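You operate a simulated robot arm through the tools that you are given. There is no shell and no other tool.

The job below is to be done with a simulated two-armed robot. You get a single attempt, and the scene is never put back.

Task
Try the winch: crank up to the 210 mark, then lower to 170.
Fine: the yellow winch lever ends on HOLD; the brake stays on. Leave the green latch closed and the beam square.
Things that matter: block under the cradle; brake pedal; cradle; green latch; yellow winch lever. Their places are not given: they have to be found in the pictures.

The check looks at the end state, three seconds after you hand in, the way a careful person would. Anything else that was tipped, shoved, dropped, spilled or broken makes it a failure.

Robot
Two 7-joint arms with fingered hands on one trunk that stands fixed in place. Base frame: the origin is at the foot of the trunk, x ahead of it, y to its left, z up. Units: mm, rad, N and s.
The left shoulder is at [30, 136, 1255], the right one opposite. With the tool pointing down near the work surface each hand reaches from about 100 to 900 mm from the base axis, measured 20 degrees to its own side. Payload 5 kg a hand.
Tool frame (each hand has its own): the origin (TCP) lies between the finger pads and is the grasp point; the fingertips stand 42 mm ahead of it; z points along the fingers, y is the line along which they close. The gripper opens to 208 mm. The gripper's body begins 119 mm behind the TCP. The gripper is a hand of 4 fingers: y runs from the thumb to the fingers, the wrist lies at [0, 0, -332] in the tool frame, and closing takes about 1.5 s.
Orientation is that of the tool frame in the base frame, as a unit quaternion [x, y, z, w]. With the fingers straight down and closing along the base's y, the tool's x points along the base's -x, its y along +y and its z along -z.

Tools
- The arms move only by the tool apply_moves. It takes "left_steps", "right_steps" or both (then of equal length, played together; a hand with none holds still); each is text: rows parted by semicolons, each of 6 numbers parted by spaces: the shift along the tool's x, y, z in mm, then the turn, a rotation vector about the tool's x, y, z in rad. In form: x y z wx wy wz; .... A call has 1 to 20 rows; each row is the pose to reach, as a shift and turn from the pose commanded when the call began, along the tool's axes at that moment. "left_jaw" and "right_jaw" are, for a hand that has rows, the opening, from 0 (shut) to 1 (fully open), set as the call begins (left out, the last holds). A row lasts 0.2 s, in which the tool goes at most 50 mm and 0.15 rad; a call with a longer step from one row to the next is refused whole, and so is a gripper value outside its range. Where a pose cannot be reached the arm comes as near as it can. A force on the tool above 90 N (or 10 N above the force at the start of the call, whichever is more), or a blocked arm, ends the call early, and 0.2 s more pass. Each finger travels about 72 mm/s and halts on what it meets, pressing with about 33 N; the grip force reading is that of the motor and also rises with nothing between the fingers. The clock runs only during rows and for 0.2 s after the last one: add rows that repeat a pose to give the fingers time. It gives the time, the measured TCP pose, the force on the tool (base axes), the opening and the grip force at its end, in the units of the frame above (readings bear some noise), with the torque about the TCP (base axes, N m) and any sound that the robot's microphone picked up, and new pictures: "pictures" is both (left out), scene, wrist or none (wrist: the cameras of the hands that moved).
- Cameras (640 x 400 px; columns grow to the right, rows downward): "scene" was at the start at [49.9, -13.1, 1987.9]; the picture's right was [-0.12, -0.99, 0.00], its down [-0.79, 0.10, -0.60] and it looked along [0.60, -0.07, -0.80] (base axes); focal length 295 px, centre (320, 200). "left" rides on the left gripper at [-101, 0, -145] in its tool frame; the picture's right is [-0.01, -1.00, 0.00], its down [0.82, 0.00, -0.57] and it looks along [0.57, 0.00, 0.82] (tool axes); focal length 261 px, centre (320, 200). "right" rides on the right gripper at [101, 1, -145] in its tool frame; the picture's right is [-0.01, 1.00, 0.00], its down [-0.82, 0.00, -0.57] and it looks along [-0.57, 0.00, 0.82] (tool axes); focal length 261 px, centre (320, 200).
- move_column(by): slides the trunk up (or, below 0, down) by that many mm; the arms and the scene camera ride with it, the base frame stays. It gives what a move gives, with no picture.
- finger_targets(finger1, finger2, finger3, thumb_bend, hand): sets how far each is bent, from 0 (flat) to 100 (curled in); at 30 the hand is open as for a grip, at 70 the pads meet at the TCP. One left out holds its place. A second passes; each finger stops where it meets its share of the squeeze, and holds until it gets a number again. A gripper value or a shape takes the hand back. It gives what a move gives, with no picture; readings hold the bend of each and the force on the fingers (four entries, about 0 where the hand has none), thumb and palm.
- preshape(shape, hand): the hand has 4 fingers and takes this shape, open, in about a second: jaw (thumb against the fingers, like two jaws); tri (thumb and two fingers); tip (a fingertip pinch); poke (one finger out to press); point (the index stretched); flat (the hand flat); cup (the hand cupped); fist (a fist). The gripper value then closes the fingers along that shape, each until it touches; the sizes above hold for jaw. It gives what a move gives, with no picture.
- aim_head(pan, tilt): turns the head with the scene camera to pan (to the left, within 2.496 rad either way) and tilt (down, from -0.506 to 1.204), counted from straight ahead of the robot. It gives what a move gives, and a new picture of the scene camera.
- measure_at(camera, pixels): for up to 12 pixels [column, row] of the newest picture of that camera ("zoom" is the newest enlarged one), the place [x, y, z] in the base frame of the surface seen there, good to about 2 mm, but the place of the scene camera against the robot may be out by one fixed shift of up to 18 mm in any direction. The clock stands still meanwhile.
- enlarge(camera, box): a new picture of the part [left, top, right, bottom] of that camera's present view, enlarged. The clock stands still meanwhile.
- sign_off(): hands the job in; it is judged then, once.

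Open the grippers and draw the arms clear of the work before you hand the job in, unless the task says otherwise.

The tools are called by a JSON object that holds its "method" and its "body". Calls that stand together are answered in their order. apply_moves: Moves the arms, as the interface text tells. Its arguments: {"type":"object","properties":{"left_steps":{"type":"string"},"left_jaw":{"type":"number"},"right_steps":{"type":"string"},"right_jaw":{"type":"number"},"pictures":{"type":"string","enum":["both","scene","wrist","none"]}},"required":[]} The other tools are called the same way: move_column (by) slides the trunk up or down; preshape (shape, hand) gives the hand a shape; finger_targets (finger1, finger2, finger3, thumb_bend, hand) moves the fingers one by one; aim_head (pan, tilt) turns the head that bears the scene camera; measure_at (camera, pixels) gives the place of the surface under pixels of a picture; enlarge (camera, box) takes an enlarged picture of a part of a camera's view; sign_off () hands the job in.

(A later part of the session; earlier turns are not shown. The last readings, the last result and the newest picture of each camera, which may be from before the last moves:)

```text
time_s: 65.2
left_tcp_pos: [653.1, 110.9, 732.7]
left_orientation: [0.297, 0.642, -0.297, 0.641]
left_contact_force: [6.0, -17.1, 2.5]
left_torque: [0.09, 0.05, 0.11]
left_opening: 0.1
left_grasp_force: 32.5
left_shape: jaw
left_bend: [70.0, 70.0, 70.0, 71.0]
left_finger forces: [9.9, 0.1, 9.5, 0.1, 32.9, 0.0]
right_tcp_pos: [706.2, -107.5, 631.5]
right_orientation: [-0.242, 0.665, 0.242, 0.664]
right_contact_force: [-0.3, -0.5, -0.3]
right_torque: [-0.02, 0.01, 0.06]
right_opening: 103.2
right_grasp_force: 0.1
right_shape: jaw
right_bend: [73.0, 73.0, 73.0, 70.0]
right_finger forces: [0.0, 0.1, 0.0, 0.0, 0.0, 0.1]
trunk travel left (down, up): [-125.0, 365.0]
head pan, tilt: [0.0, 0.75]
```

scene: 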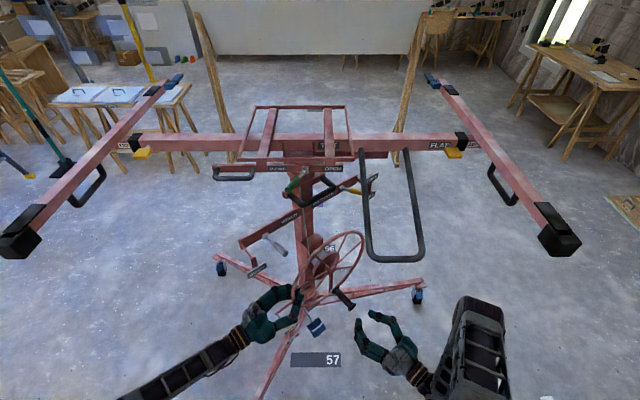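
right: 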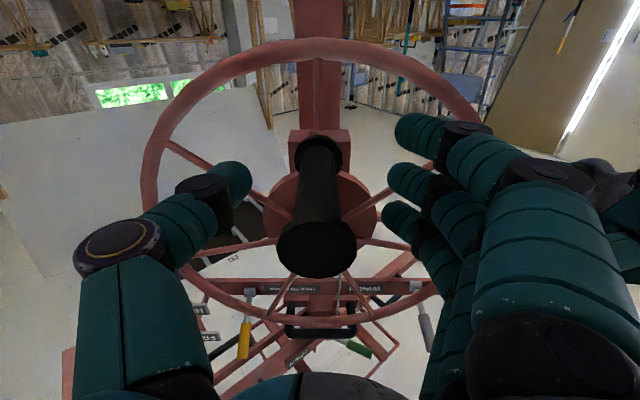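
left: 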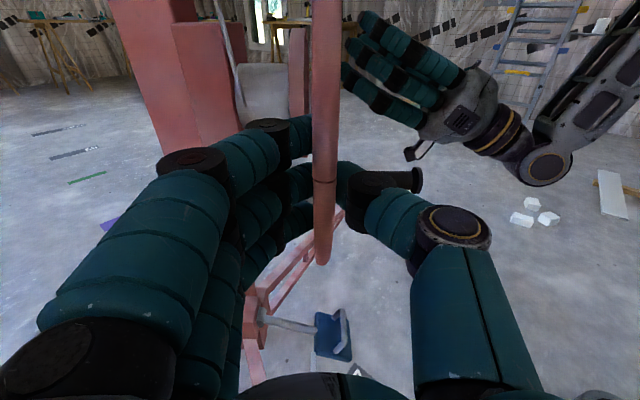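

The handle is between thumb and fingers again, centred at (317,220). I close the right hand.

{"method": "apply_moves", "body": {"right_steps": "0 0 0 0 0 0;0 0 0 0 0 0;0 0 0 0 0 0;0 0 0 0 0 0;0 0 0 0 0 0;0 0 0 0 0 0;0 0 0 0 0 0", "right_jaw": 0, "pictures": "wrist"}}

```text
time_s: 66.8
left_tcp_pos: [654.2, 110.6, 733.4]
left_orientation: [0.298, 0.642, -0.298, 0.64]
left_contact_force: [3.3, -13.4, 5.0]
left_torque: [0.05, 0.02, 0.09]
left_opening: 0.0
left_grasp_force: 32.7
left_shape: jaw
left_bend: [70.0, 70.0, 70.0, 71.0]
left_finger forces: [8.4, 0.1, 9.0, 0.0, 32.6, 0.1]
right_tcp_pos: [707.0, -109.6, 632.1]
right_orientation: [-0.24, 0.666, 0.24, 0.664]
right_contact_force: [14.9, -8.2, -2.5]
right_torque: [-0.08, -0.02, -0.22]
right_opening: 10.0
right_grasp_force: 33.2
right_shape: jaw
right_bend: [70.0, 72.0, 70.0, 70.0]
right_finger forces: [0.0, 12.6, 0.1, 0.0, 28.2, 0.0]
trunk travel left (down, up): [-125.0, 365.0]
head pan, tilt: [0.0, 0.75]
```

right: 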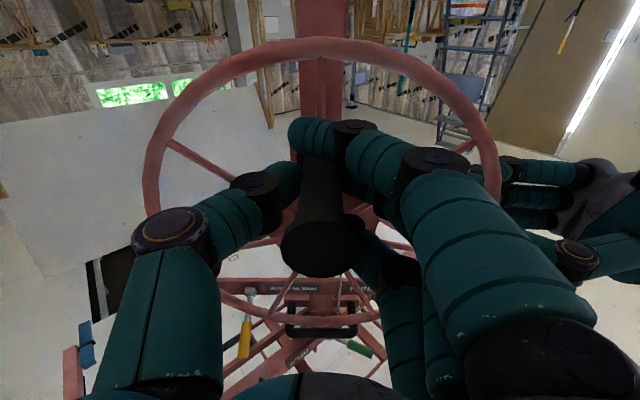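

The right hand holds the handle (thumb 28 N, caged). Now I release the rim with the left hand and draw it straight back 150 mm, watching the right-hand load.

{"method": "apply_moves", "body": {"left_steps": "0 0 0 0 0 0;0 0 0 0 0 0;0 0 0 0 0 0;0 0 0 0 0 0;0 0 -30 0 0 0;0 0 -60 0 0 0;0 0 -90 0 0 0;0 0 -120 0 0 0;0 0 -150 0 0 0;0 0 -150 0 0 0", "left_jaw": 0.4, "pictures": "both"}}

```text
time_s: 69.0
left_tcp_pos: [556.8, 228.3, 733.5]
left_orientation: [0.298, 0.642, -0.298, 0.641]
left_contact_force: [-0.7, -0.4, -0.6]
left_torque: [0.02, 0.01, 0.01]
left_opening: 82.6
left_grasp_force: 0.1
left_shape: jaw
left_bend: [73.0, 73.0, 73.0, 70.0]
left_finger forces: [0.0, 0.0, 0.1, 0.0, 0.1, 0.0]
right_tcp_pos: [706.5, -107.0, 632.6]
right_orientation: [-0.241, 0.665, 0.241, 0.664]
right_contact_force: [14.6, -18.0, 2.9]
right_torque: [0.04, -0.07, -0.55]
right_opening: 10.2
right_grasp_force: 32.9
right_shape: jaw
right_bend: [70.0, 72.0, 70.0, 70.0]
right_finger forces: [0.1, 10.8, 0.0, 0.0, 34.3, 0.1]
trunk travel left (down, up): [-125.0, 365.0]
head pan, tilt: [0.0, 0.75]
```

scene: 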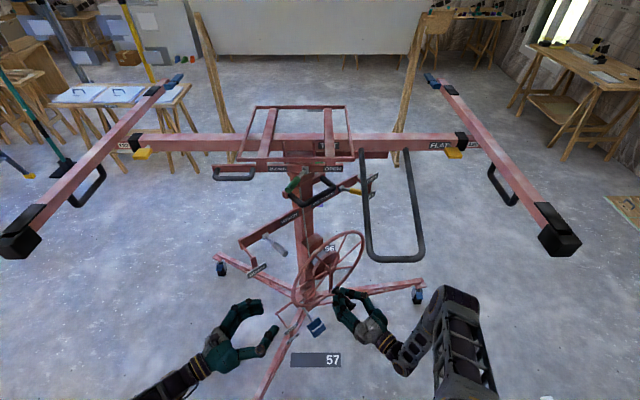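
left: 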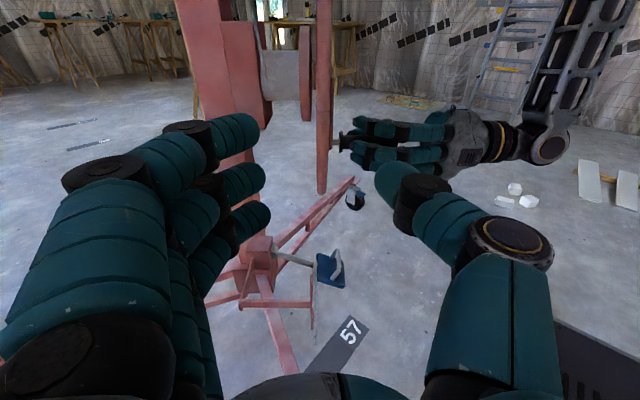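

Right hand alone holds the handle with small load (18 N, mostly grip). Before cranking I record cradle reference heights, then test a 30° turn of the handle (bottom toward the right).

{"method": "measure_at", "body": {"camera": "scene", "pixels": [[300, 158], [340, 155], [260, 160], [240, 143], [390, 140], [370, 260], [25, 240], [550, 235]]}}

{"method": "apply_moves", "body": {"right_steps": "-0.7 -12.7 0 0 0 0;-2.7 -25.4 0 0 0 0;-6 -37.7 0 0 0 0;-10.5 -49.6 0 0 0 0;-16.3 -61 0 0 0 0;-16.3 -61 0 0 0 0", "pictures": "both"}}

{"method": "measure_at", "body": {"camera": "scene", "pixels": [[300, 158], [340, 155], [260, 160], [240, 143], [390, 140], [370, 260], [25, 240], [550, 235]]}}

```text
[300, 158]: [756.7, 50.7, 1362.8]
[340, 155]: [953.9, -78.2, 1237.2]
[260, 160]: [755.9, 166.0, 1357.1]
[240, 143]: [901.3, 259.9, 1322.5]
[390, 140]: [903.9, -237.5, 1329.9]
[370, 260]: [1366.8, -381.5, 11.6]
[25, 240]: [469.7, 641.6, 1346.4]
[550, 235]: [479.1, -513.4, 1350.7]
```

```text
time_s: 70.4
left_tcp_pos: [556.9, 226.4, 733.6]
left_orientation: [0.297, 0.641, -0.297, 0.642]
left_contact_force: [-0.8, 0.2, -0.2]
left_torque: [-0.02, -0.02, 0.04]
left_opening: 82.4
left_grasp_force: 0.0
left_shape: jaw
left_bend: [73.0, 73.0, 73.0, 70.0]
left_finger forces: [0.0, 0.0, 0.1, 0.0, 0.0, 0.1]
right_tcp_pos: [744.4, -155.0, 650.4]
right_orientation: [-0.242, 0.664, 0.242, 0.665]
right_contact_force: [-17.7, -4.1, 2.6]
right_torque: [0.13, 0.05, 0.74]
right_opening: 8.3
right_grasp_force: 32.8
right_shape: jaw
right_bend: [70.0, 71.0, 70.0, 73.0]
right_finger forces: [4.7, 22.0, 0.0, 0.0, 13.6, 0.0]
trunk travel left (down, up): [-125.0, 365.0]
head pan, tilt: [0.0, 0.75]
```

scene: 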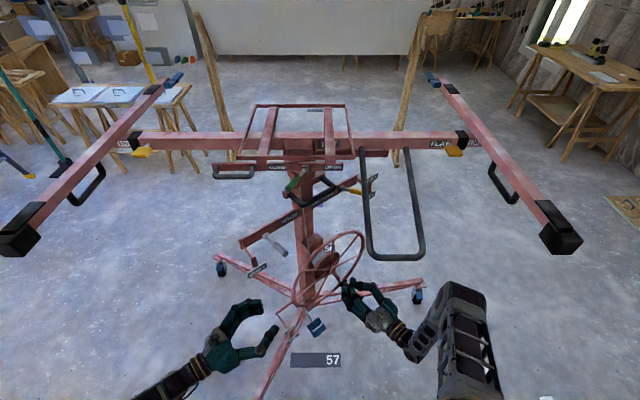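
right: 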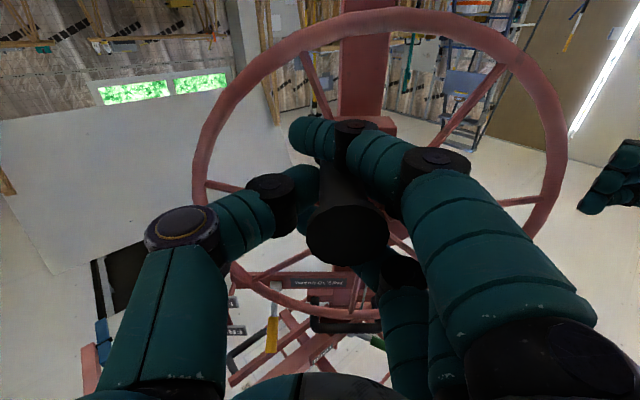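

```text
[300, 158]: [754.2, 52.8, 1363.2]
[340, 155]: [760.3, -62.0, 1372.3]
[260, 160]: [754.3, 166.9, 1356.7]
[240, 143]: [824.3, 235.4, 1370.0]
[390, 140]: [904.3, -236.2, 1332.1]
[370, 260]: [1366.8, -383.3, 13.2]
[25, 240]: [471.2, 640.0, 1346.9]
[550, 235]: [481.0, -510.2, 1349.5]
```

The cradle rose about 9 mm for 30°, so this direction (bottom → right) raises it, roughly 110 mm per turn. To keep my elbow well below the side block during the first turn, I pitch the right hand up 15° about the handle first.

{"method": "apply_moves", "body": {"right_steps": "0 0 0 0 -0.065 0;0 0 0 0 -0.13 0;0 0 0 0 -0.195 0;0 0 0 0 -0.26 0;0 0 0 0 -0.26 0", "pictures": "both"}}

```text
time_s: 71.6
left_tcp_pos: [557.0, 226.7, 732.8]
left_orientation: [0.297, 0.642, -0.298, 0.641]
left_contact_force: [0.0, -0.6, -0.1]
left_torque: [0.01, 0.01, 0.02]
left_opening: 82.7
left_grasp_force: 0.0
left_shape: jaw
left_bend: [73.0, 73.0, 73.0, 70.0]
left_finger forces: [0.1, 0.0, 0.0, 0.0, 0.0, 0.1]
right_tcp_pos: [744.3, -154.5, 647.6]
right_orientation: [-0.208, 0.574, 0.271, 0.744]
right_contact_force: [-7.8, 1.3, -12.7]
right_torque: [-0.34, 0.24, 0.39]
right_opening: 7.5
right_grasp_force: 33.0
right_shape: jaw
right_bend: [70.0, 71.0, 70.0, 73.0]
right_finger forces: [8.1, 12.5, 0.0, 0.0, 9.8, 0.1]
trunk travel left (down, up): [-125.0, 365.0]
head pan, tilt: [0.0, 0.75]
```

scene: 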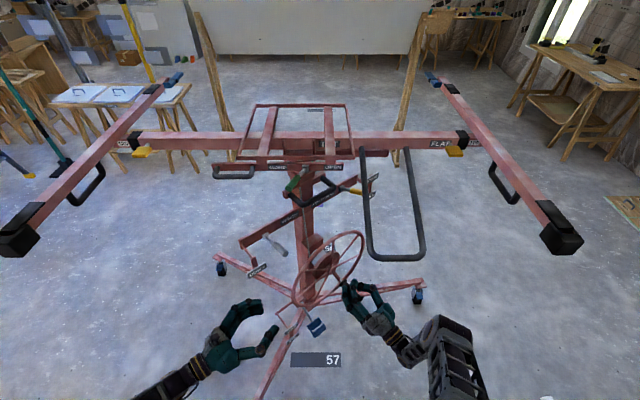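
right: 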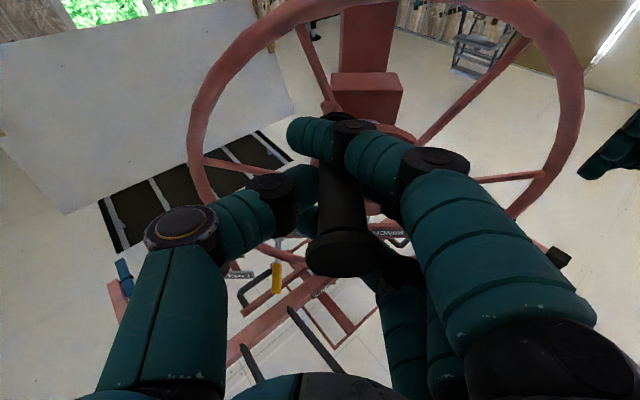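

Torques stay small. I crank on from 30° to 120° in 15° rows and check elbow and cradle.

{"method": "apply_moves", "body": {"right_steps": "-18.9 -25.1 5 0 0 0;-43.5 -44.3 11.5 0 0 0;-72.1 -56.2 19.1 0 0 0;-102.7 -60.1 27.2 0 0 0;-133.2 -55.6 35.2 0 0 0;-161.5 -43.2 42.7 0 0 0;-161.5 -43.2 42.7 0 0 0", "pictures": "both"}}

{"method": "measure_at", "body": {"camera": "scene", "pixels": [[300, 155], [260, 157], [390, 138], [25, 235], [555, 230], [490, 300], [480, 310], [500, 320]]}}

```text
time_s: 73.2
left_tcp_pos: [556.9, 226.4, 733.4]
left_orientation: [0.297, 0.642, -0.297, 0.641]
left_contact_force: [0.0, -0.2, 0.1]
left_torque: [-0.02, 0.06, 0.03]
left_opening: 82.4
left_grasp_force: 0.0
left_shape: jaw
left_bend: [73.0, 73.0, 73.0, 70.0]
left_finger forces: [0.2, 0.0, 0.0, 0.0, 0.0, 0.0]
right_tcp_pos: [773.9, -191.7, 817.7]
right_orientation: [-0.207, 0.571, 0.27, 0.747]
right_contact_force: [16.7, -28.4, 18.5]
right_torque: [0.16, -0.54, -0.84]
right_opening: 9.1
right_grasp_force: 33.4
right_shape: jaw
right_bend: [71.0, 71.0, 70.0, 72.0]
right_finger forces: [9.2, 11.6, 0.0, 0.0, 34.5, 0.0]
trunk travel left (down, up): [-125.0, 365.0]
head pan, tilt: [0.0, 0.75]
```

scene: 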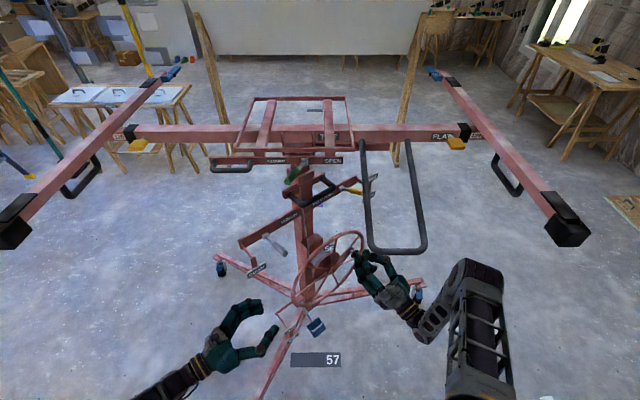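
right: 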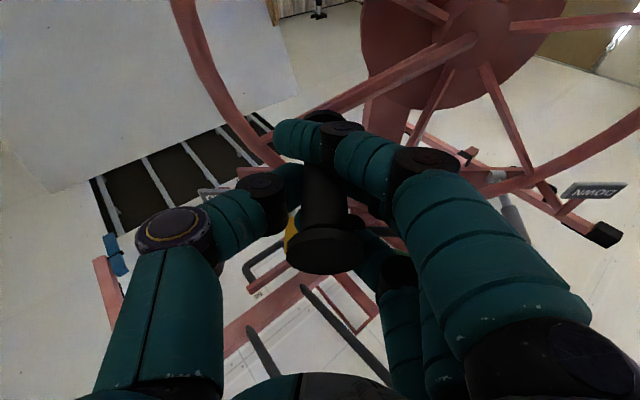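

```text
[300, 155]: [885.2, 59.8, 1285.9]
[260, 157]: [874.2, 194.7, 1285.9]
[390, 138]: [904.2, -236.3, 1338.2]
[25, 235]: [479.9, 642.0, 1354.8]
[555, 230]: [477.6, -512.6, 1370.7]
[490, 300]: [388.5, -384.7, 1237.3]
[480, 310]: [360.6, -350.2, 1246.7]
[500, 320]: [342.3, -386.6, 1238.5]
```

The cradle is rising smoothly and the elbow stays low (z≈1240). I enlarge the mast/cradle to look for scale marks appearing and check the latch.

{"method": "enlarge", "body": {"camera": "scene", "box": [200, 90, 400, 230]}}

{"method": "enlarge", "body": {"camera": "scene", "box": [270, 150, 350, 210]}}

```text
2.86 times, centred on (300, 160) of scene
```

zoom: 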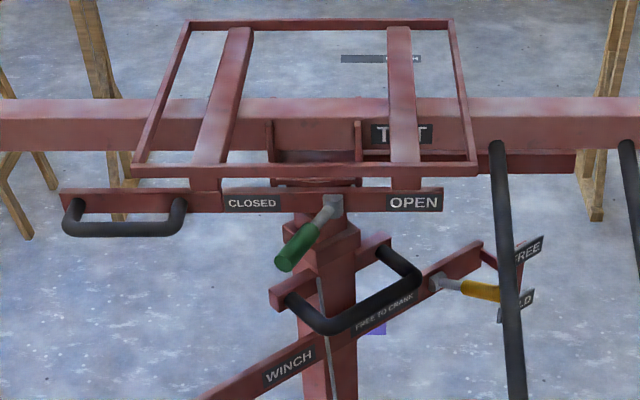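

```text
6.67 times, centred on (310, 180) of scene
```

zoom: 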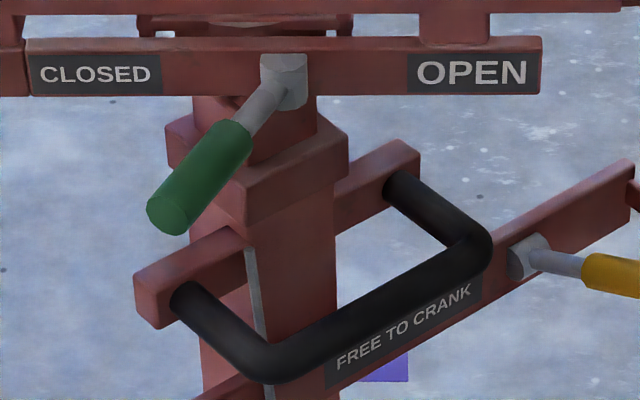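

The collar and inner mast are now separating; latch still closed and yellow lever on FREE. Forces suggest the true crank circle is centred near z 760 with radius ≈128, so I continue from 118° to 270° with that.

{"method": "apply_moves", "body": {"right_steps": "-33.7 15.1 8.9 0 0 0;-53.5 41.7 14.1 0 0 0;-65.9 72.7 17.3 0 0 0;-70.1 106 18.5 0 0 0;-65.9 139.3 17.3 0 0 0;-53.5 170.3 14.1 0 0 0;-33.7 196.9 8.9 0 0 0;-8 217.3 2.1 0 0 0;22 230.1 -5.8 0 0 0;54.2 234.5 -14.3 0 0 0;54.2 234.5 -14.3 0 0 0", "pictures": "both"}}

```text
time_s: 75.6
left_tcp_pos: [556.2, 224.4, 733.4]
left_orientation: [0.298, 0.642, -0.297, 0.64]
left_contact_force: [0.3, 0.2, -0.5]
left_torque: [-0.02, 0.01, 0.0]
left_opening: 82.7
left_grasp_force: 0.0
left_shape: jaw
left_bend: [73.0, 73.0, 73.0, 70.0]
left_finger forces: [0.0, 0.1, 0.1, 0.1, 0.0, 0.0]
right_tcp_pos: [625.4, -15.2, 759.8]
right_orientation: [-0.204, 0.574, 0.267, 0.747]
right_contact_force: [17.5, -65.1, 3.3]
right_torque: [-0.22, -0.68, -1.69]
right_opening: 12.5
right_grasp_force: 33.1
right_shape: jaw
right_bend: [71.0, 72.0, 70.0, 74.0]
right_finger forces: [21.5, 5.1, 0.2, 0.1, 48.3, 0.0]
trunk travel left (down, up): [-125.0, 365.0]
head pan, tilt: [0.0, 0.75]
```

scene: 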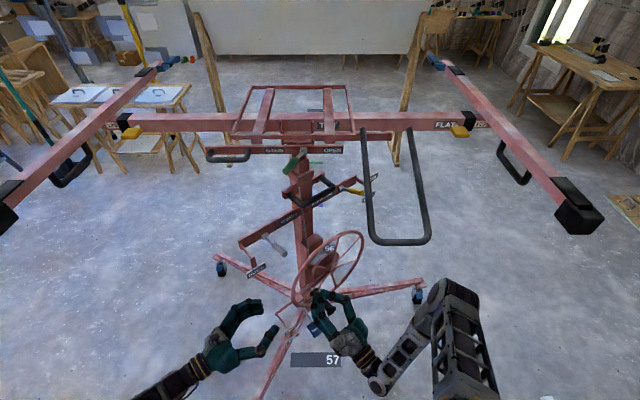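
right: 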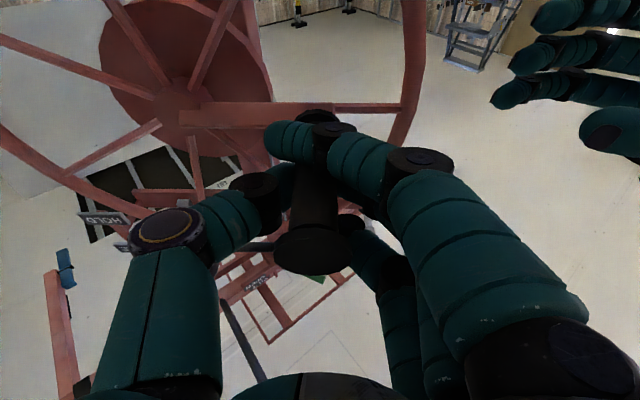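

At 270° the load is mostly radial misfit (61 N inward), so I'll use a refined circle (centre e1≈−3, z≈755.5, R≈124). First I look at the mast and cradle height.

{"method": "enlarge", "body": {"camera": "scene", "box": [240, 130, 380, 220]}}

{"method": "measure_at", "body": {"camera": "scene", "pixels": [[290, 138], [400, 125], [565, 215], [180, 125], [8, 205], [285, 150]]}}

```text
4.44 times, centred on (310, 175) of scene
```

zoom: 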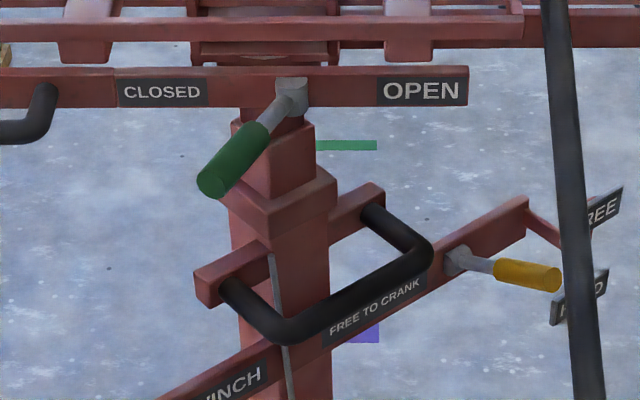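

```text
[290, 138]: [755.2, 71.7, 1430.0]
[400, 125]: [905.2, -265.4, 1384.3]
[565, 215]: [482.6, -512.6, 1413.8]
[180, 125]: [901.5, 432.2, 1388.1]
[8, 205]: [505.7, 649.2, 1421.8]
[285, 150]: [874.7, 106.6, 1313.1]
```

The cradle has risen about 68 mm after 270° (≈90 mm per turn) and the telescoping mast stage is emerging. I continue another 270° on the refined circle.

{"method": "apply_moves", "body": {"right_steps": "35.4 -11.7 -9.3 0 0 0;64.3 -24.1 -16.9 0 0 0;89.2 -43.8 -23.5 0 0 0;108.2 -69.5 -28.5 0 0 0;120.2 -99.4 -31.6 0 0 0;124.3 -131.5 -32.7 0 0 0;120.2 -163.6 -31.6 0 0 0;108.2 -193.5 -28.5 0 0 0;89.2 -219.2 -23.5 0 0 0;64.3 -238.9 -16.9 0 0 0;35.4 -251.3 -9.3 0 0 0;4.4 -255.5 -1.1 0 0 0;-26.7 -251.3 7 0 0 0;-55.6 -238.9 14.6 0 0 0;-80.5 -219.2 21.2 0 0 0;-99.5 -193.5 26.2 0 0 0;-111.5 -163.6 29.3 0 0 0;-115.6 -131.5 30.4 0 0 0;-115.6 -131.5 30.4 0 0 0", "pictures": "both"}}

```text
time_s: 79.6
left_tcp_pos: [555.8, 227.4, 733.1]
left_orientation: [0.297, 0.643, -0.297, 0.641]
left_contact_force: [0.1, -0.8, 0.6]
left_torque: [-0.04, -0.03, 0.0]
left_opening: 82.7
left_grasp_force: 0.1
left_shape: jaw
left_bend: [73.0, 73.0, 73.0, 70.0]
left_finger forces: [0.0, 0.0, 0.0, 0.0, 0.0, 0.1]
right_tcp_pos: [703.5, -106.9, 876.9]
right_orientation: [-0.208, 0.574, 0.272, 0.744]
right_contact_force: [-19.8, -12.1, -4.2]
right_torque: [-0.09, 0.12, 0.43]
right_opening: 9.6
right_grasp_force: 32.9
right_shape: jaw
right_bend: [70.0, 72.0, 70.0, 73.0]
right_finger forces: [18.6, 19.0, 0.1, 0.0, 18.7, 0.0]
trunk travel left (down, up): [-125.0, 365.0]
head pan, tilt: [0.0, 0.75]
```

scene: 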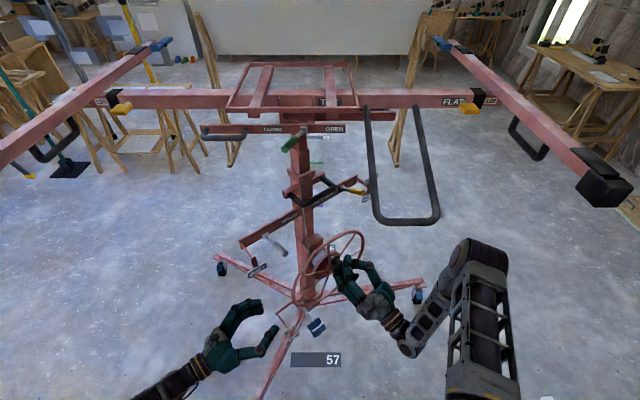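
right: 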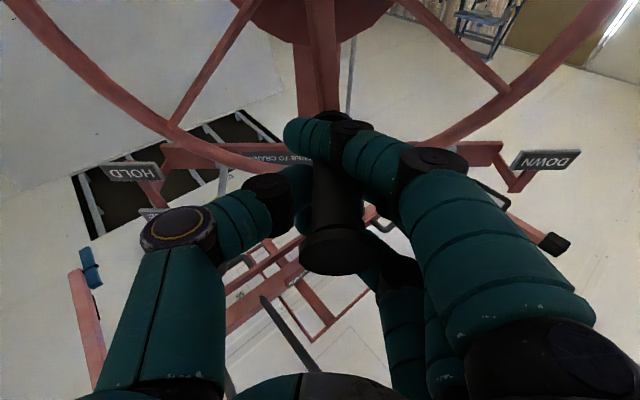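

Smooth: handle now at the top (180° of turn 2). I enlarge the mast for marks.

{"method": "enlarge", "body": {"camera": "scene", "box": [250, 90, 370, 210]}}

{"method": "measure_at", "body": {"camera": "scene", "pixels": [[290, 109], [400, 95], [600, 190], [300, 165], [299, 175], [296, 150]]}}

```text
3.33 times, centred on (310, 150) of scene
```

zoom: 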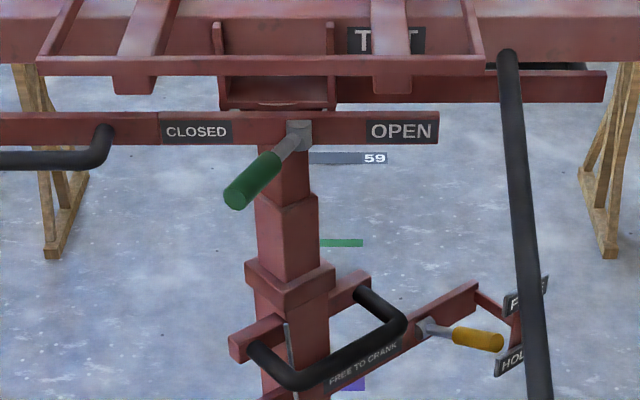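

```text
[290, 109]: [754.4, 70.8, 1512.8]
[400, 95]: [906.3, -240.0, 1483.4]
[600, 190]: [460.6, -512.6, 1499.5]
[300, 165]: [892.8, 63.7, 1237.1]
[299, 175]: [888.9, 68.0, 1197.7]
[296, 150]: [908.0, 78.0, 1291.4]
```

I zoom tighter on the emerging mast stage for fine marks.

{"method": "enlarge", "body": {"camera": "scene", "box": [280, 125, 325, 185]}}

{"method": "enlarge", "body": {"camera": "left", "box": [170, 0, 400, 120]}}

```text
6.67 times, centred on (302, 155) of scene
```

zoom: 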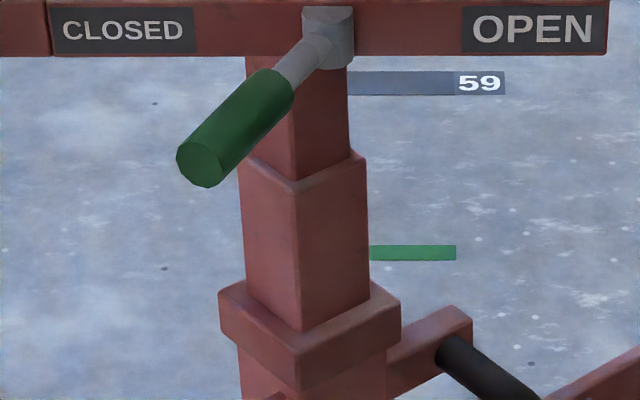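

```text
2.78 times, centred on (285, 60) of left
```

zoom: 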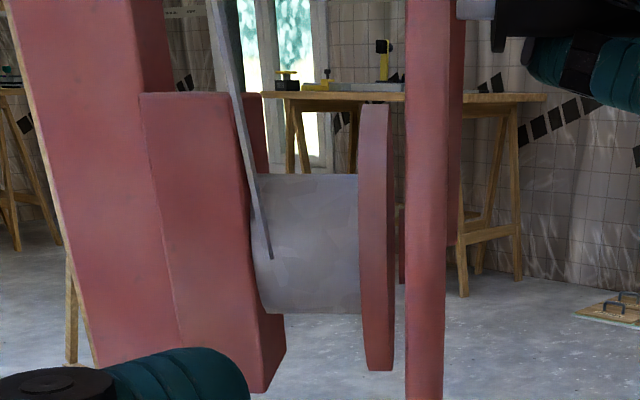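

No marks yet on the emerging stages. I run a full turn (18° per row, top to top) and look again.

{"method": "apply_moves", "body": {"right_steps": "5.9 38.3 -1.6 0 0 0;22.9 72.9 -6 0 0 0;49.4 100.3 -13 0 0 0;82.9 117.9 -21.8 0 0 0;119.9 124 -31.6 0 0 0;156.9 117.9 -41.3 0 0 0;190.4 100.3 -50.1 0 0 0;216.9 72.9 -57.1 0 0 0;233.9 38.3 -61.6 0 0 0;239.8 0 -63.1 0 0 0;233.9 -38.3 -61.6 0 0 0;216.9 -72.9 -57.1 0 0 0;190.4 -100.3 -50.1 0 0 0;156.9 -117.9 -41.3 0 0 0;119.9 -124 -31.6 0 0 0;82.9 -117.9 -21.8 0 0 0;49.4 -100.3 -13 0 0 0;22.9 -72.9 -6 0 0 0;5.9 -38.3 -1.6 0 0 0;0 0 0 0 0 0", "pictures": "both"}}

{"method": "enlarge", "body": {"camera": "scene", "box": [250, 50, 370, 200]}}

```text
time_s: 83.8
left_tcp_pos: [555.6, 227.2, 733.9]
left_orientation: [0.298, 0.642, -0.298, 0.641]
left_contact_force: [0.8, -0.1, 0.6]
left_torque: [-0.02, -0.01, -0.01]
left_opening: 82.6
left_grasp_force: 0.1
left_shape: jaw
left_bend: [73.0, 73.0, 73.0, 70.0]
left_finger forces: [0.1, 0.1, 0.1, 0.0, 0.1, 0.0]
right_tcp_pos: [704.2, -106.2, 877.1]
right_orientation: [-0.209, 0.574, 0.272, 0.743]
right_contact_force: [-9.6, -11.4, -6.5]
right_torque: [-0.26, 0.03, 0.63]
right_opening: 8.6
right_grasp_force: 33.4
right_shape: jaw
right_bend: [70.0, 72.0, 70.0, 73.0]
right_finger forces: [18.1, 15.9, 0.0, 0.1, 18.1, 0.1]
trunk travel left (down, up): [-125.0, 365.0]
head pan, tilt: [0.0, 0.75]
```

scene: 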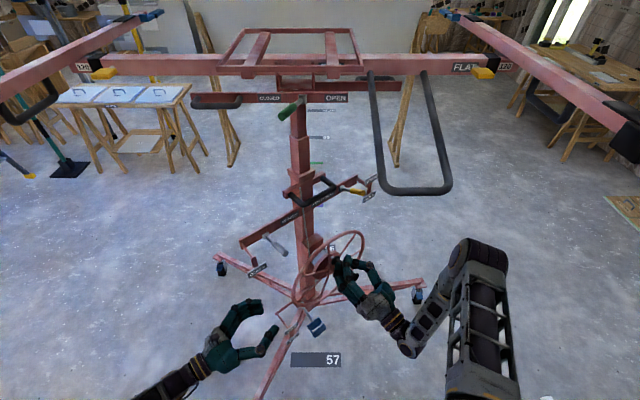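
right: 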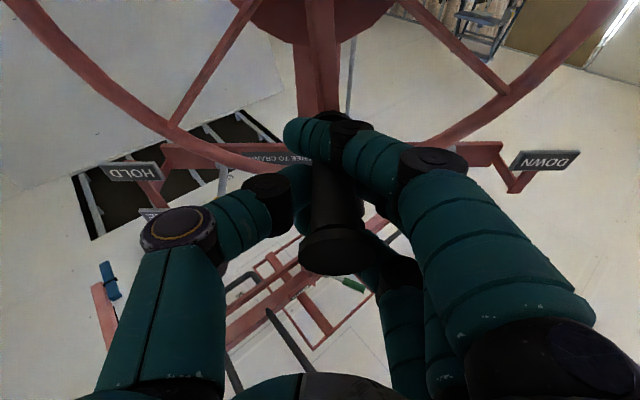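

```text
2.67 times, centred on (310, 125) of scene
```

zoom: 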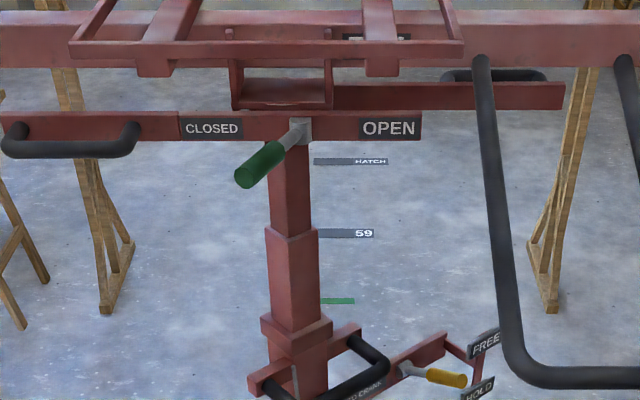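

Still no numbers on the visible mast faces; the scale may be elsewhere. With the crank held still, I tilt the head up to look for the marks.

{"method": "aim_head", "body": {"pan": 0.0, "tilt": 0.35}}

{"method": "enlarge", "body": {"camera": "scene", "box": [160, 100, 320, 200]}}

{"method": "enlarge", "body": {"camera": "scene", "box": [320, 100, 480, 200]}}

{"method": "enlarge", "body": {"camera": "scene", "box": [240, 200, 400, 320]}}

```text
time_s: 84.7
left_tcp_pos: [556.1, 227.0, 733.8]
left_orientation: [0.297, 0.643, -0.297, 0.641]
left_contact_force: [-1.4, 0.4, 0.2]
left_torque: [-0.02, 0.01, 0.0]
left_opening: 82.8
left_grasp_force: 0.0
left_shape: jaw
left_bend: [73.0, 73.0, 73.0, 70.0]
left_finger forces: [0.1, 0.0, 0.1, 0.1, 0.1, 0.1]
right_tcp_pos: [704.8, -108.6, 878.6]
right_orientation: [-0.209, 0.574, 0.272, 0.744]
right_contact_force: [-24.4, -2.0, -16.1]
right_torque: [-0.4, 0.34, 0.77]
right_opening: 7.7
right_grasp_force: 33.4
right_shape: jaw
right_bend: [71.0, 72.0, 70.0, 73.0]
right_finger forces: [24.3, 17.5, 0.0, 0.0, 13.5, 0.0]
trunk travel left (down, up): [-125.0, 365.0]
head pan, tilt: [0.0, 0.351]
```

scene: 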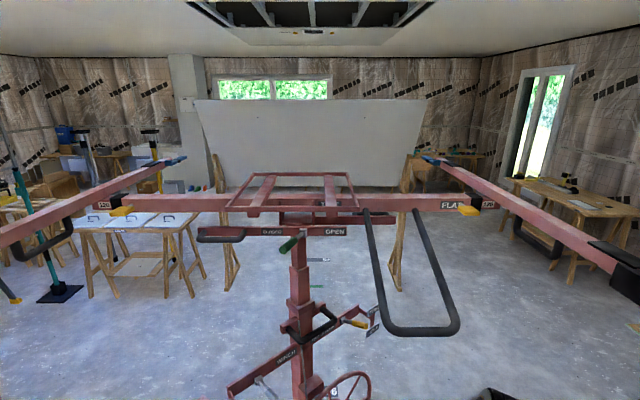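

```text
4.00 times, centred on (240, 150) of scene
```

zoom: 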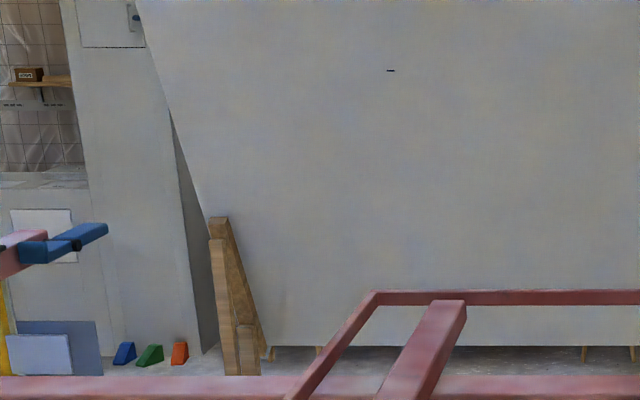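

```text
4.00 times, centred on (400, 150) of scene
```

zoom: 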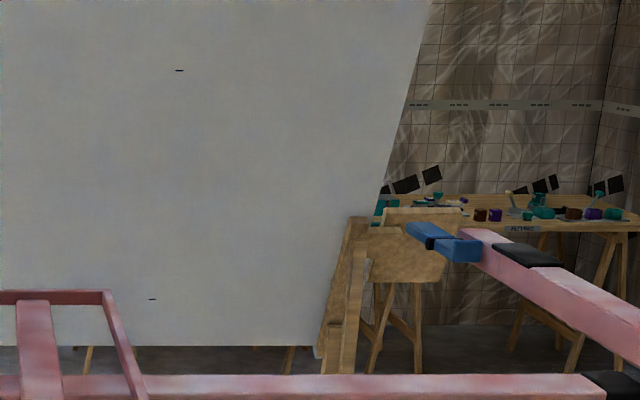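

```text
3.33 times, centred on (320, 260) of scene
```

zoom: 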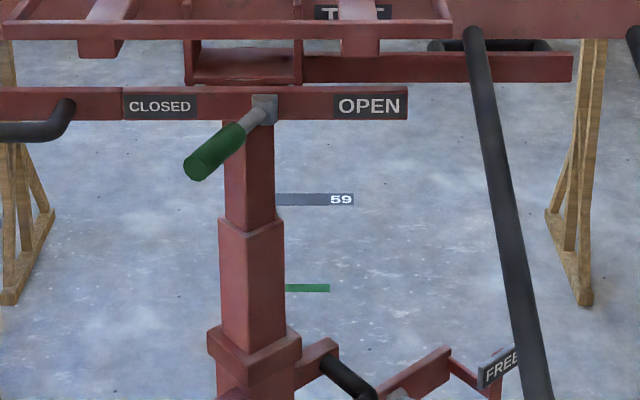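

Nothing labelled 170/210 in view yet. Since 170 should appear after about 35 cm of lift, I'll crank another turn and look at the mast again.

{"method": "apply_moves", "body": {"right_steps": "5.9 38.3 -1.6 0 0 0;22.9 72.9 -6 0 0 0;49.4 100.3 -13 0 0 0;82.9 117.9 -21.8 0 0 0;119.9 124 -31.6 0 0 0;156.9 117.9 -41.3 0 0 0;190.4 100.3 -50.1 0 0 0;216.9 72.9 -57.1 0 0 0;233.9 38.3 -61.6 0 0 0;239.8 0 -63.1 0 0 0;233.9 -38.3 -61.6 0 0 0;216.9 -72.9 -57.1 0 0 0;190.4 -100.3 -50.1 0 0 0;156.9 -117.9 -41.3 0 0 0;119.9 -124 -31.6 0 0 0;82.9 -117.9 -21.8 0 0 0;49.4 -100.3 -13 0 0 0;22.9 -72.9 -6 0 0 0;5.9 -38.3 -1.6 0 0 0;0 0 0 0 0 0", "pictures": "scene"}}

{"method": "enlarge", "body": {"camera": "scene", "box": [240, 180, 380, 320]}}

{"method": "measure_at", "body": {"camera": "scene", "pixels": [[290, 190], [400, 185], [298, 230], [300, 250], [299, 290], [299, 305]]}}

```text
time_s: 88.9
left_tcp_pos: [556.0, 228.9, 733.3]
left_orientation: [0.297, 0.642, -0.298, 0.641]
left_contact_force: [0.4, -0.2, 0.7]
left_torque: [-0.01, -0.02, -0.01]
left_opening: 82.4
left_grasp_force: 0.1
left_shape: jaw
left_bend: [73.0, 73.0, 73.0, 70.0]
left_finger forces: [0.0, 0.1, 0.0, 0.0, 0.1, 0.1]
right_tcp_pos: [703.5, -106.4, 876.6]
right_orientation: [-0.21, 0.575, 0.272, 0.742]
right_contact_force: [-0.1, -2.2, -8.7]
right_torque: [-0.15, -0.09, 0.54]
right_opening: 7.8
right_grasp_force: 33.1
right_shape: jaw
right_bend: [70.0, 71.0, 70.0, 72.0]
right_finger forces: [26.0, 18.0, 0.0, 0.1, 17.9, 0.1]
trunk travel left (down, up): [-125.0, 365.0]
head pan, tilt: [0.0, 0.351]
```

scene: 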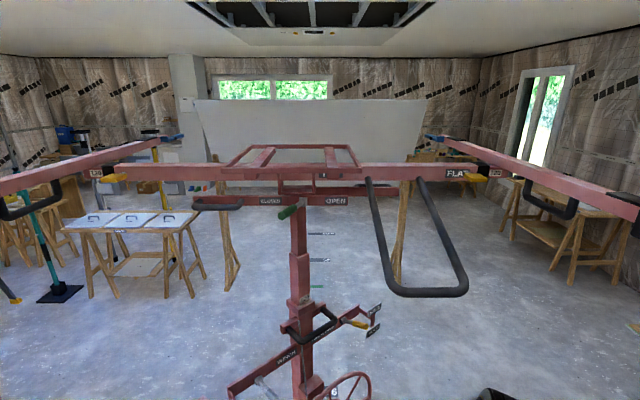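

```text
2.86 times, centred on (310, 250) of scene
```

zoom: 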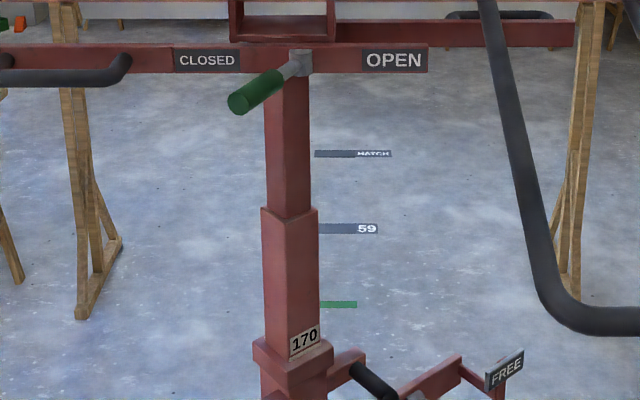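

```text
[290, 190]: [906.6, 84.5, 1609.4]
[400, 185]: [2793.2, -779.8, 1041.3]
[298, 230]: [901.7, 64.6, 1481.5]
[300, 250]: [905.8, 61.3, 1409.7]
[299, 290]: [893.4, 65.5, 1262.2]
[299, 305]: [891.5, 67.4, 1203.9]
```

The "170" label has appeared on the second mast stage just above the collar. I enlarge it to see how it sits relative to the collar.

{"method": "enlarge", "body": {"camera": "scene", "box": [285, 275, 325, 315]}}

{"method": "measure_at", "body": {"camera": "scene", "pixels": [[306, 297], [307, 294], [306, 301], [308, 303], [303, 303], [296, 304], [310, 305], [304, 308], [278, 164], [300, 165]]}}

{"method": "measure_at", "body": {"camera": "zoom", "pixels": [[320, 200], [330, 180], [330, 230], [330, 260], [250, 280], [330, 290], [380, 200], [280, 230]]}}

```text
10.00 times, centred on (305, 295) of scene
```

zoom: 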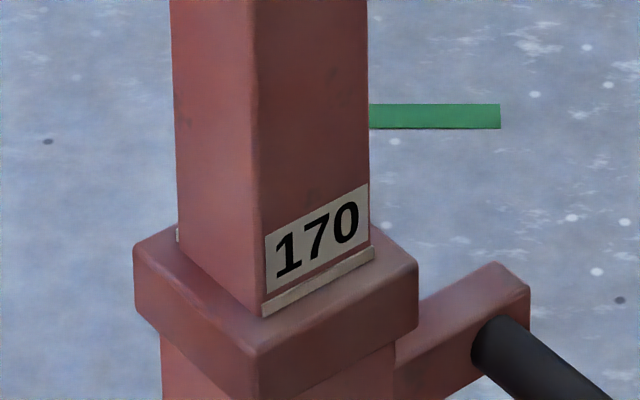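

```text
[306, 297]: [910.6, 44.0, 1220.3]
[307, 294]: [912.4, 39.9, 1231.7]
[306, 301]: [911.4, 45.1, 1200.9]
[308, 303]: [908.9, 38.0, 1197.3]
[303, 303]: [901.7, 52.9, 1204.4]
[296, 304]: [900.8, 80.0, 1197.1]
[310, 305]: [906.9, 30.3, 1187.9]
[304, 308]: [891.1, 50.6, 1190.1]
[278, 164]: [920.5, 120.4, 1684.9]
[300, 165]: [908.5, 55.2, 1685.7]
```

```text
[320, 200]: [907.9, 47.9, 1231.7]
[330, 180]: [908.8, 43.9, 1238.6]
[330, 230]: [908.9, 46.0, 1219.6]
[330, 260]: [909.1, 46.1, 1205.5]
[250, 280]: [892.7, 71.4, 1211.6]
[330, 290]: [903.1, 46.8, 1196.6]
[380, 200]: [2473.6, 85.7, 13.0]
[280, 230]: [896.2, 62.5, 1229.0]
```

The 170 label has a light mark line right at the collar top, so the cradle is now essentially at 170. I check how the beam's exact "120" mark sits against its sleeve, to learn the reading convention.

{"method": "enlarge", "body": {"camera": "scene", "box": [440, 150, 540, 200]}}

{"method": "enlarge", "body": {"camera": "scene", "box": [70, 150, 170, 200]}}

{"method": "measure_at", "body": {"camera": "scene", "pixels": [[290, 205], [325, 205], [380, 168], [430, 170], [200, 172], [345, 155], [240, 155], [300, 148]]}}

```text
6.40 times, centred on (490, 175) of scene
```

zoom: 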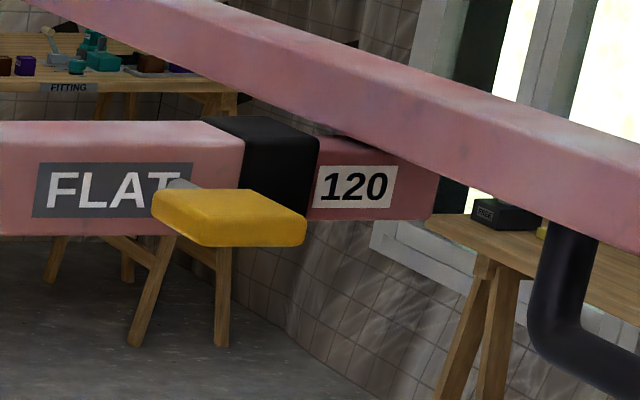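

```text
6.40 times, centred on (120, 175) of scene
```

zoom: 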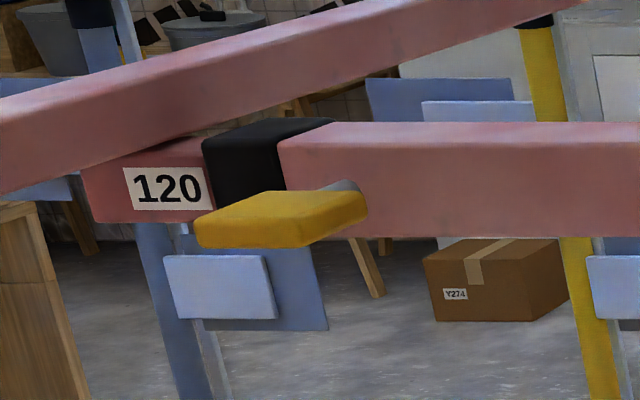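

```text
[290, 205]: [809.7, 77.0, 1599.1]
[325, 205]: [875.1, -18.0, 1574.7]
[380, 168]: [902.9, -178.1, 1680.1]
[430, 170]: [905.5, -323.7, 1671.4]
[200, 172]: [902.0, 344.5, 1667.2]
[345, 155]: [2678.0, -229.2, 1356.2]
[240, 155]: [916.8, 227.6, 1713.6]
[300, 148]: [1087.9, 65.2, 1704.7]
```

Reading convention: the mark line sits at the collar edge; cradle top is now ≈1700 mm, i.e. just about 170, with 100 mm per turn. I crank four more turns to reach 210, one turn per call.

{"method": "apply_moves", "body": {"right_steps": "5.9 38.3 -1.6 0 0 0;22.9 72.9 -6 0 0 0;49.4 100.3 -13 0 0 0;82.9 117.9 -21.8 0 0 0;119.9 124 -31.6 0 0 0;156.9 117.9 -41.3 0 0 0;190.4 100.3 -50.1 0 0 0;216.9 72.9 -57.1 0 0 0;233.9 38.3 -61.6 0 0 0;239.8 0 -63.1 0 0 0;233.9 -38.3 -61.6 0 0 0;216.9 -72.9 -57.1 0 0 0;190.4 -100.3 -50.1 0 0 0;156.9 -117.9 -41.3 0 0 0;119.9 -124 -31.6 0 0 0;82.9 -117.9 -21.8 0 0 0;49.4 -100.3 -13 0 0 0;22.9 -72.9 -6 0 0 0;5.9 -38.3 -1.6 0 0 0;0 0 0 0 0 0", "pictures": "scene"}}

```text
time_s: 93.1
left_tcp_pos: [556.6, 228.0, 732.5]
left_orientation: [0.297, 0.642, -0.298, 0.641]
left_contact_force: [-0.2, -0.2, 0.6]
left_torque: [0.0, 0.0, -0.02]
left_opening: 82.6
left_grasp_force: 0.1
left_shape: jaw
left_bend: [73.0, 73.0, 73.0, 70.0]
left_finger forces: [0.0, 0.0, 0.0, 0.0, 0.0, 0.0]
right_tcp_pos: [704.8, -107.4, 876.8]
right_orientation: [-0.208, 0.575, 0.271, 0.743]
right_contact_force: [-2.3, -12.9, -9.0]
right_torque: [-0.16, 0.02, -0.08]
right_opening: 8.6
right_grasp_force: 32.8
right_shape: jaw
right_bend: [70.0, 72.0, 70.0, 73.0]
right_finger forces: [20.2, 14.2, 0.0, 0.0, 21.8, 0.0]
trunk travel left (down, up): [-125.0, 365.0]
head pan, tilt: [0.0, 0.351]
```

scene: 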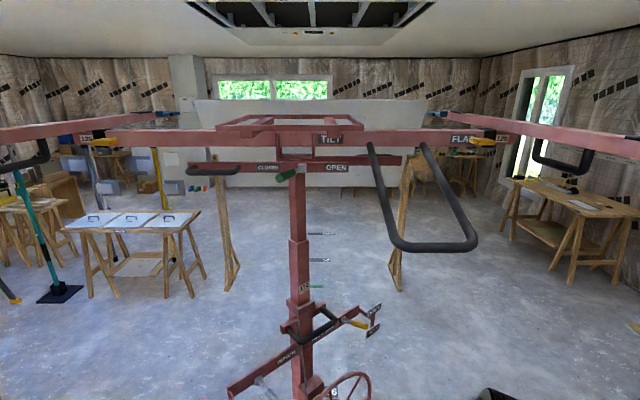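

Smooth and low-force; cradle now about 180. Next turn.

{"method": "apply_moves", "body": {"right_steps": "5.9 38.3 -1.6 0 0 0;22.9 72.9 -6 0 0 0;49.4 100.3 -13 0 0 0;82.9 117.9 -21.8 0 0 0;119.9 124 -31.6 0 0 0;156.9 117.9 -41.3 0 0 0;190.4 100.3 -50.1 0 0 0;216.9 72.9 -57.1 0 0 0;233.9 38.3 -61.6 0 0 0;239.8 0 -63.1 0 0 0;233.9 -38.3 -61.6 0 0 0;216.9 -72.9 -57.1 0 0 0;190.4 -100.3 -50.1 0 0 0;156.9 -117.9 -41.3 0 0 0;119.9 -124 -31.6 0 0 0;82.9 -117.9 -21.8 0 0 0;49.4 -100.3 -13 0 0 0;22.9 -72.9 -6 0 0 0;5.9 -38.3 -1.6 0 0 0;0 0 0 0 0 0", "pictures": "scene"}}

{"method": "enlarge", "body": {"camera": "scene", "box": [180, 90, 420, 320]}}

```text
time_s: 97.3
left_tcp_pos: [556.0, 226.5, 733.1]
left_orientation: [0.298, 0.641, -0.298, 0.641]
left_contact_force: [-0.1, 0.6, 0.6]
left_torque: [-0.04, -0.04, -0.03]
left_opening: 82.7
left_grasp_force: 0.0
left_shape: jaw
left_bend: [73.0, 73.0, 73.0, 70.0]
left_finger forces: [0.1, 0.0, 0.1, 0.0, 0.0, 0.0]
right_tcp_pos: [703.5, -105.4, 877.9]
right_orientation: [-0.21, 0.575, 0.273, 0.742]
right_contact_force: [-13.9, -9.0, -3.5]
right_torque: [-0.15, 0.12, 0.36]
right_opening: 8.4
right_grasp_force: 33.2
right_shape: jaw
right_bend: [70.0, 72.0, 70.0, 73.0]
right_finger forces: [17.3, 16.7, 0.0, 0.0, 18.7, 0.0]
trunk travel left (down, up): [-125.0, 365.0]
head pan, tilt: [0.0, 0.351]
```

scene: 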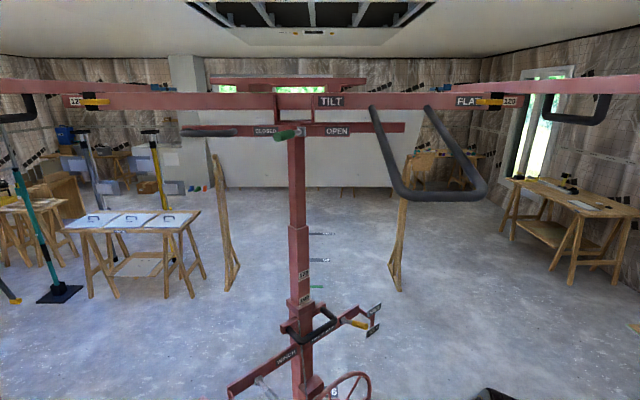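

```text
1.74 times, centred on (300, 205) of scene
```

zoom: 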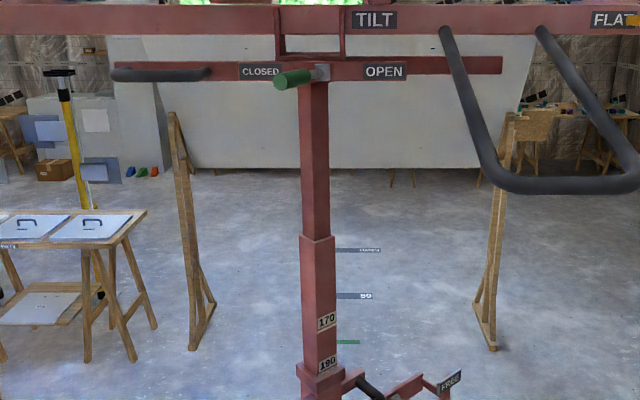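

The "190" mark is now at the collar (with 170 above it), as expected. I zoom to check its exact alignment, then go on.

{"method": "enlarge", "body": {"camera": "scene", "box": [285, 262, 325, 312]}}

{"method": "measure_at", "body": {"camera": "zoom", "pixels": [[320, 100], [310, 90], [310, 300], [310, 320], [310, 340], [300, 250], [310, 360], [250, 350]]}}

{"method": "apply_moves", "body": {"right_steps": "5.9 38.3 -1.6 0 0 0;22.9 72.9 -6 0 0 0;49.4 100.3 -13 0 0 0;82.9 117.9 -21.8 0 0 0;119.9 124 -31.6 0 0 0;156.9 117.9 -41.3 0 0 0;190.4 100.3 -50.1 0 0 0;216.9 72.9 -57.1 0 0 0;233.9 38.3 -61.6 0 0 0;239.8 0 -63.1 0 0 0;233.9 -38.3 -61.6 0 0 0;216.9 -72.9 -57.1 0 0 0;190.4 -100.3 -50.1 0 0 0;156.9 -117.9 -41.3 0 0 0;119.9 -124 -31.6 0 0 0;82.9 -117.9 -21.8 0 0 0;49.4 -100.3 -13 0 0 0;22.9 -72.9 -6 0 0 0;5.9 -38.3 -1.6 0 0 0;0 0 0 0 0 0", "pictures": "scene"}}

```text
8.00 times, centred on (305, 287) of scene
```

zoom: 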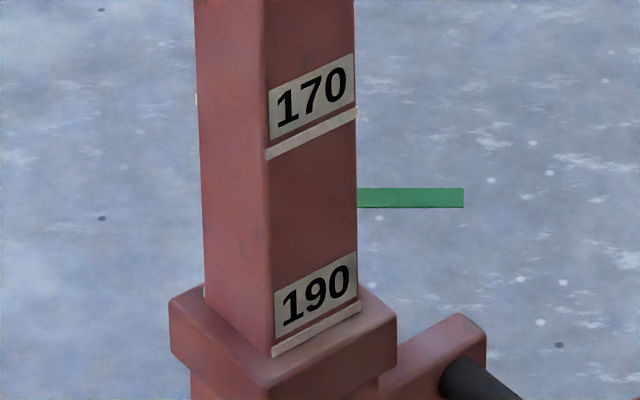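

```text
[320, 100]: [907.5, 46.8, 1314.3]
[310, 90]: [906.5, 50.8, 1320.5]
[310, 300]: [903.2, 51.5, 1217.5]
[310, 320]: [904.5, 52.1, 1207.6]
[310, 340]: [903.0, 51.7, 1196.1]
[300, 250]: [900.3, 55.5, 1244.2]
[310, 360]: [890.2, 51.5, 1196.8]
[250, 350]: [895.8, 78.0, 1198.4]
```

```text
time_s: 101.5
left_tcp_pos: [556.4, 227.3, 733.6]
left_orientation: [0.297, 0.642, -0.297, 0.641]
left_contact_force: [0.1, 0.8, -0.5]
left_torque: [0.0, 0.03, -0.01]
left_opening: 82.5
left_grasp_force: 0.0
left_shape: jaw
left_bend: [73.0, 73.0, 73.0, 70.0]
left_finger forces: [0.1, 0.0, 0.1, 0.0, 0.0, 0.0]
right_tcp_pos: [702.6, -108.2, 878.8]
right_orientation: [-0.208, 0.574, 0.272, 0.744]
right_contact_force: [-2.3, -10.8, -4.9]
right_torque: [-0.09, 0.09, -0.18]
right_opening: 7.9
right_grasp_force: 32.8
right_shape: jaw
right_bend: [70.0, 71.0, 70.0, 72.0]
right_finger forces: [14.2, 12.0, 0.1, 0.0, 21.2, 0.1]
trunk travel left (down, up): [-125.0, 365.0]
head pan, tilt: [0.0, 0.351]
```

scene: 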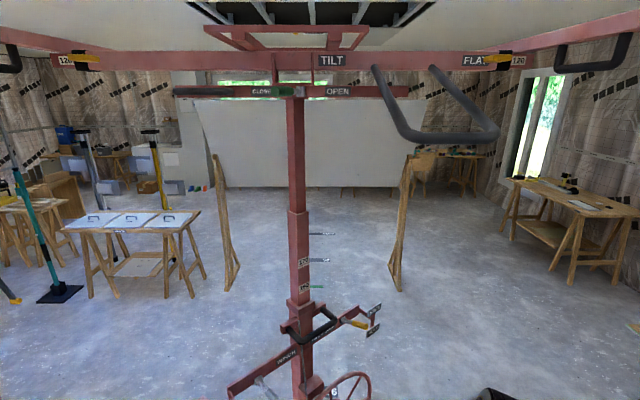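

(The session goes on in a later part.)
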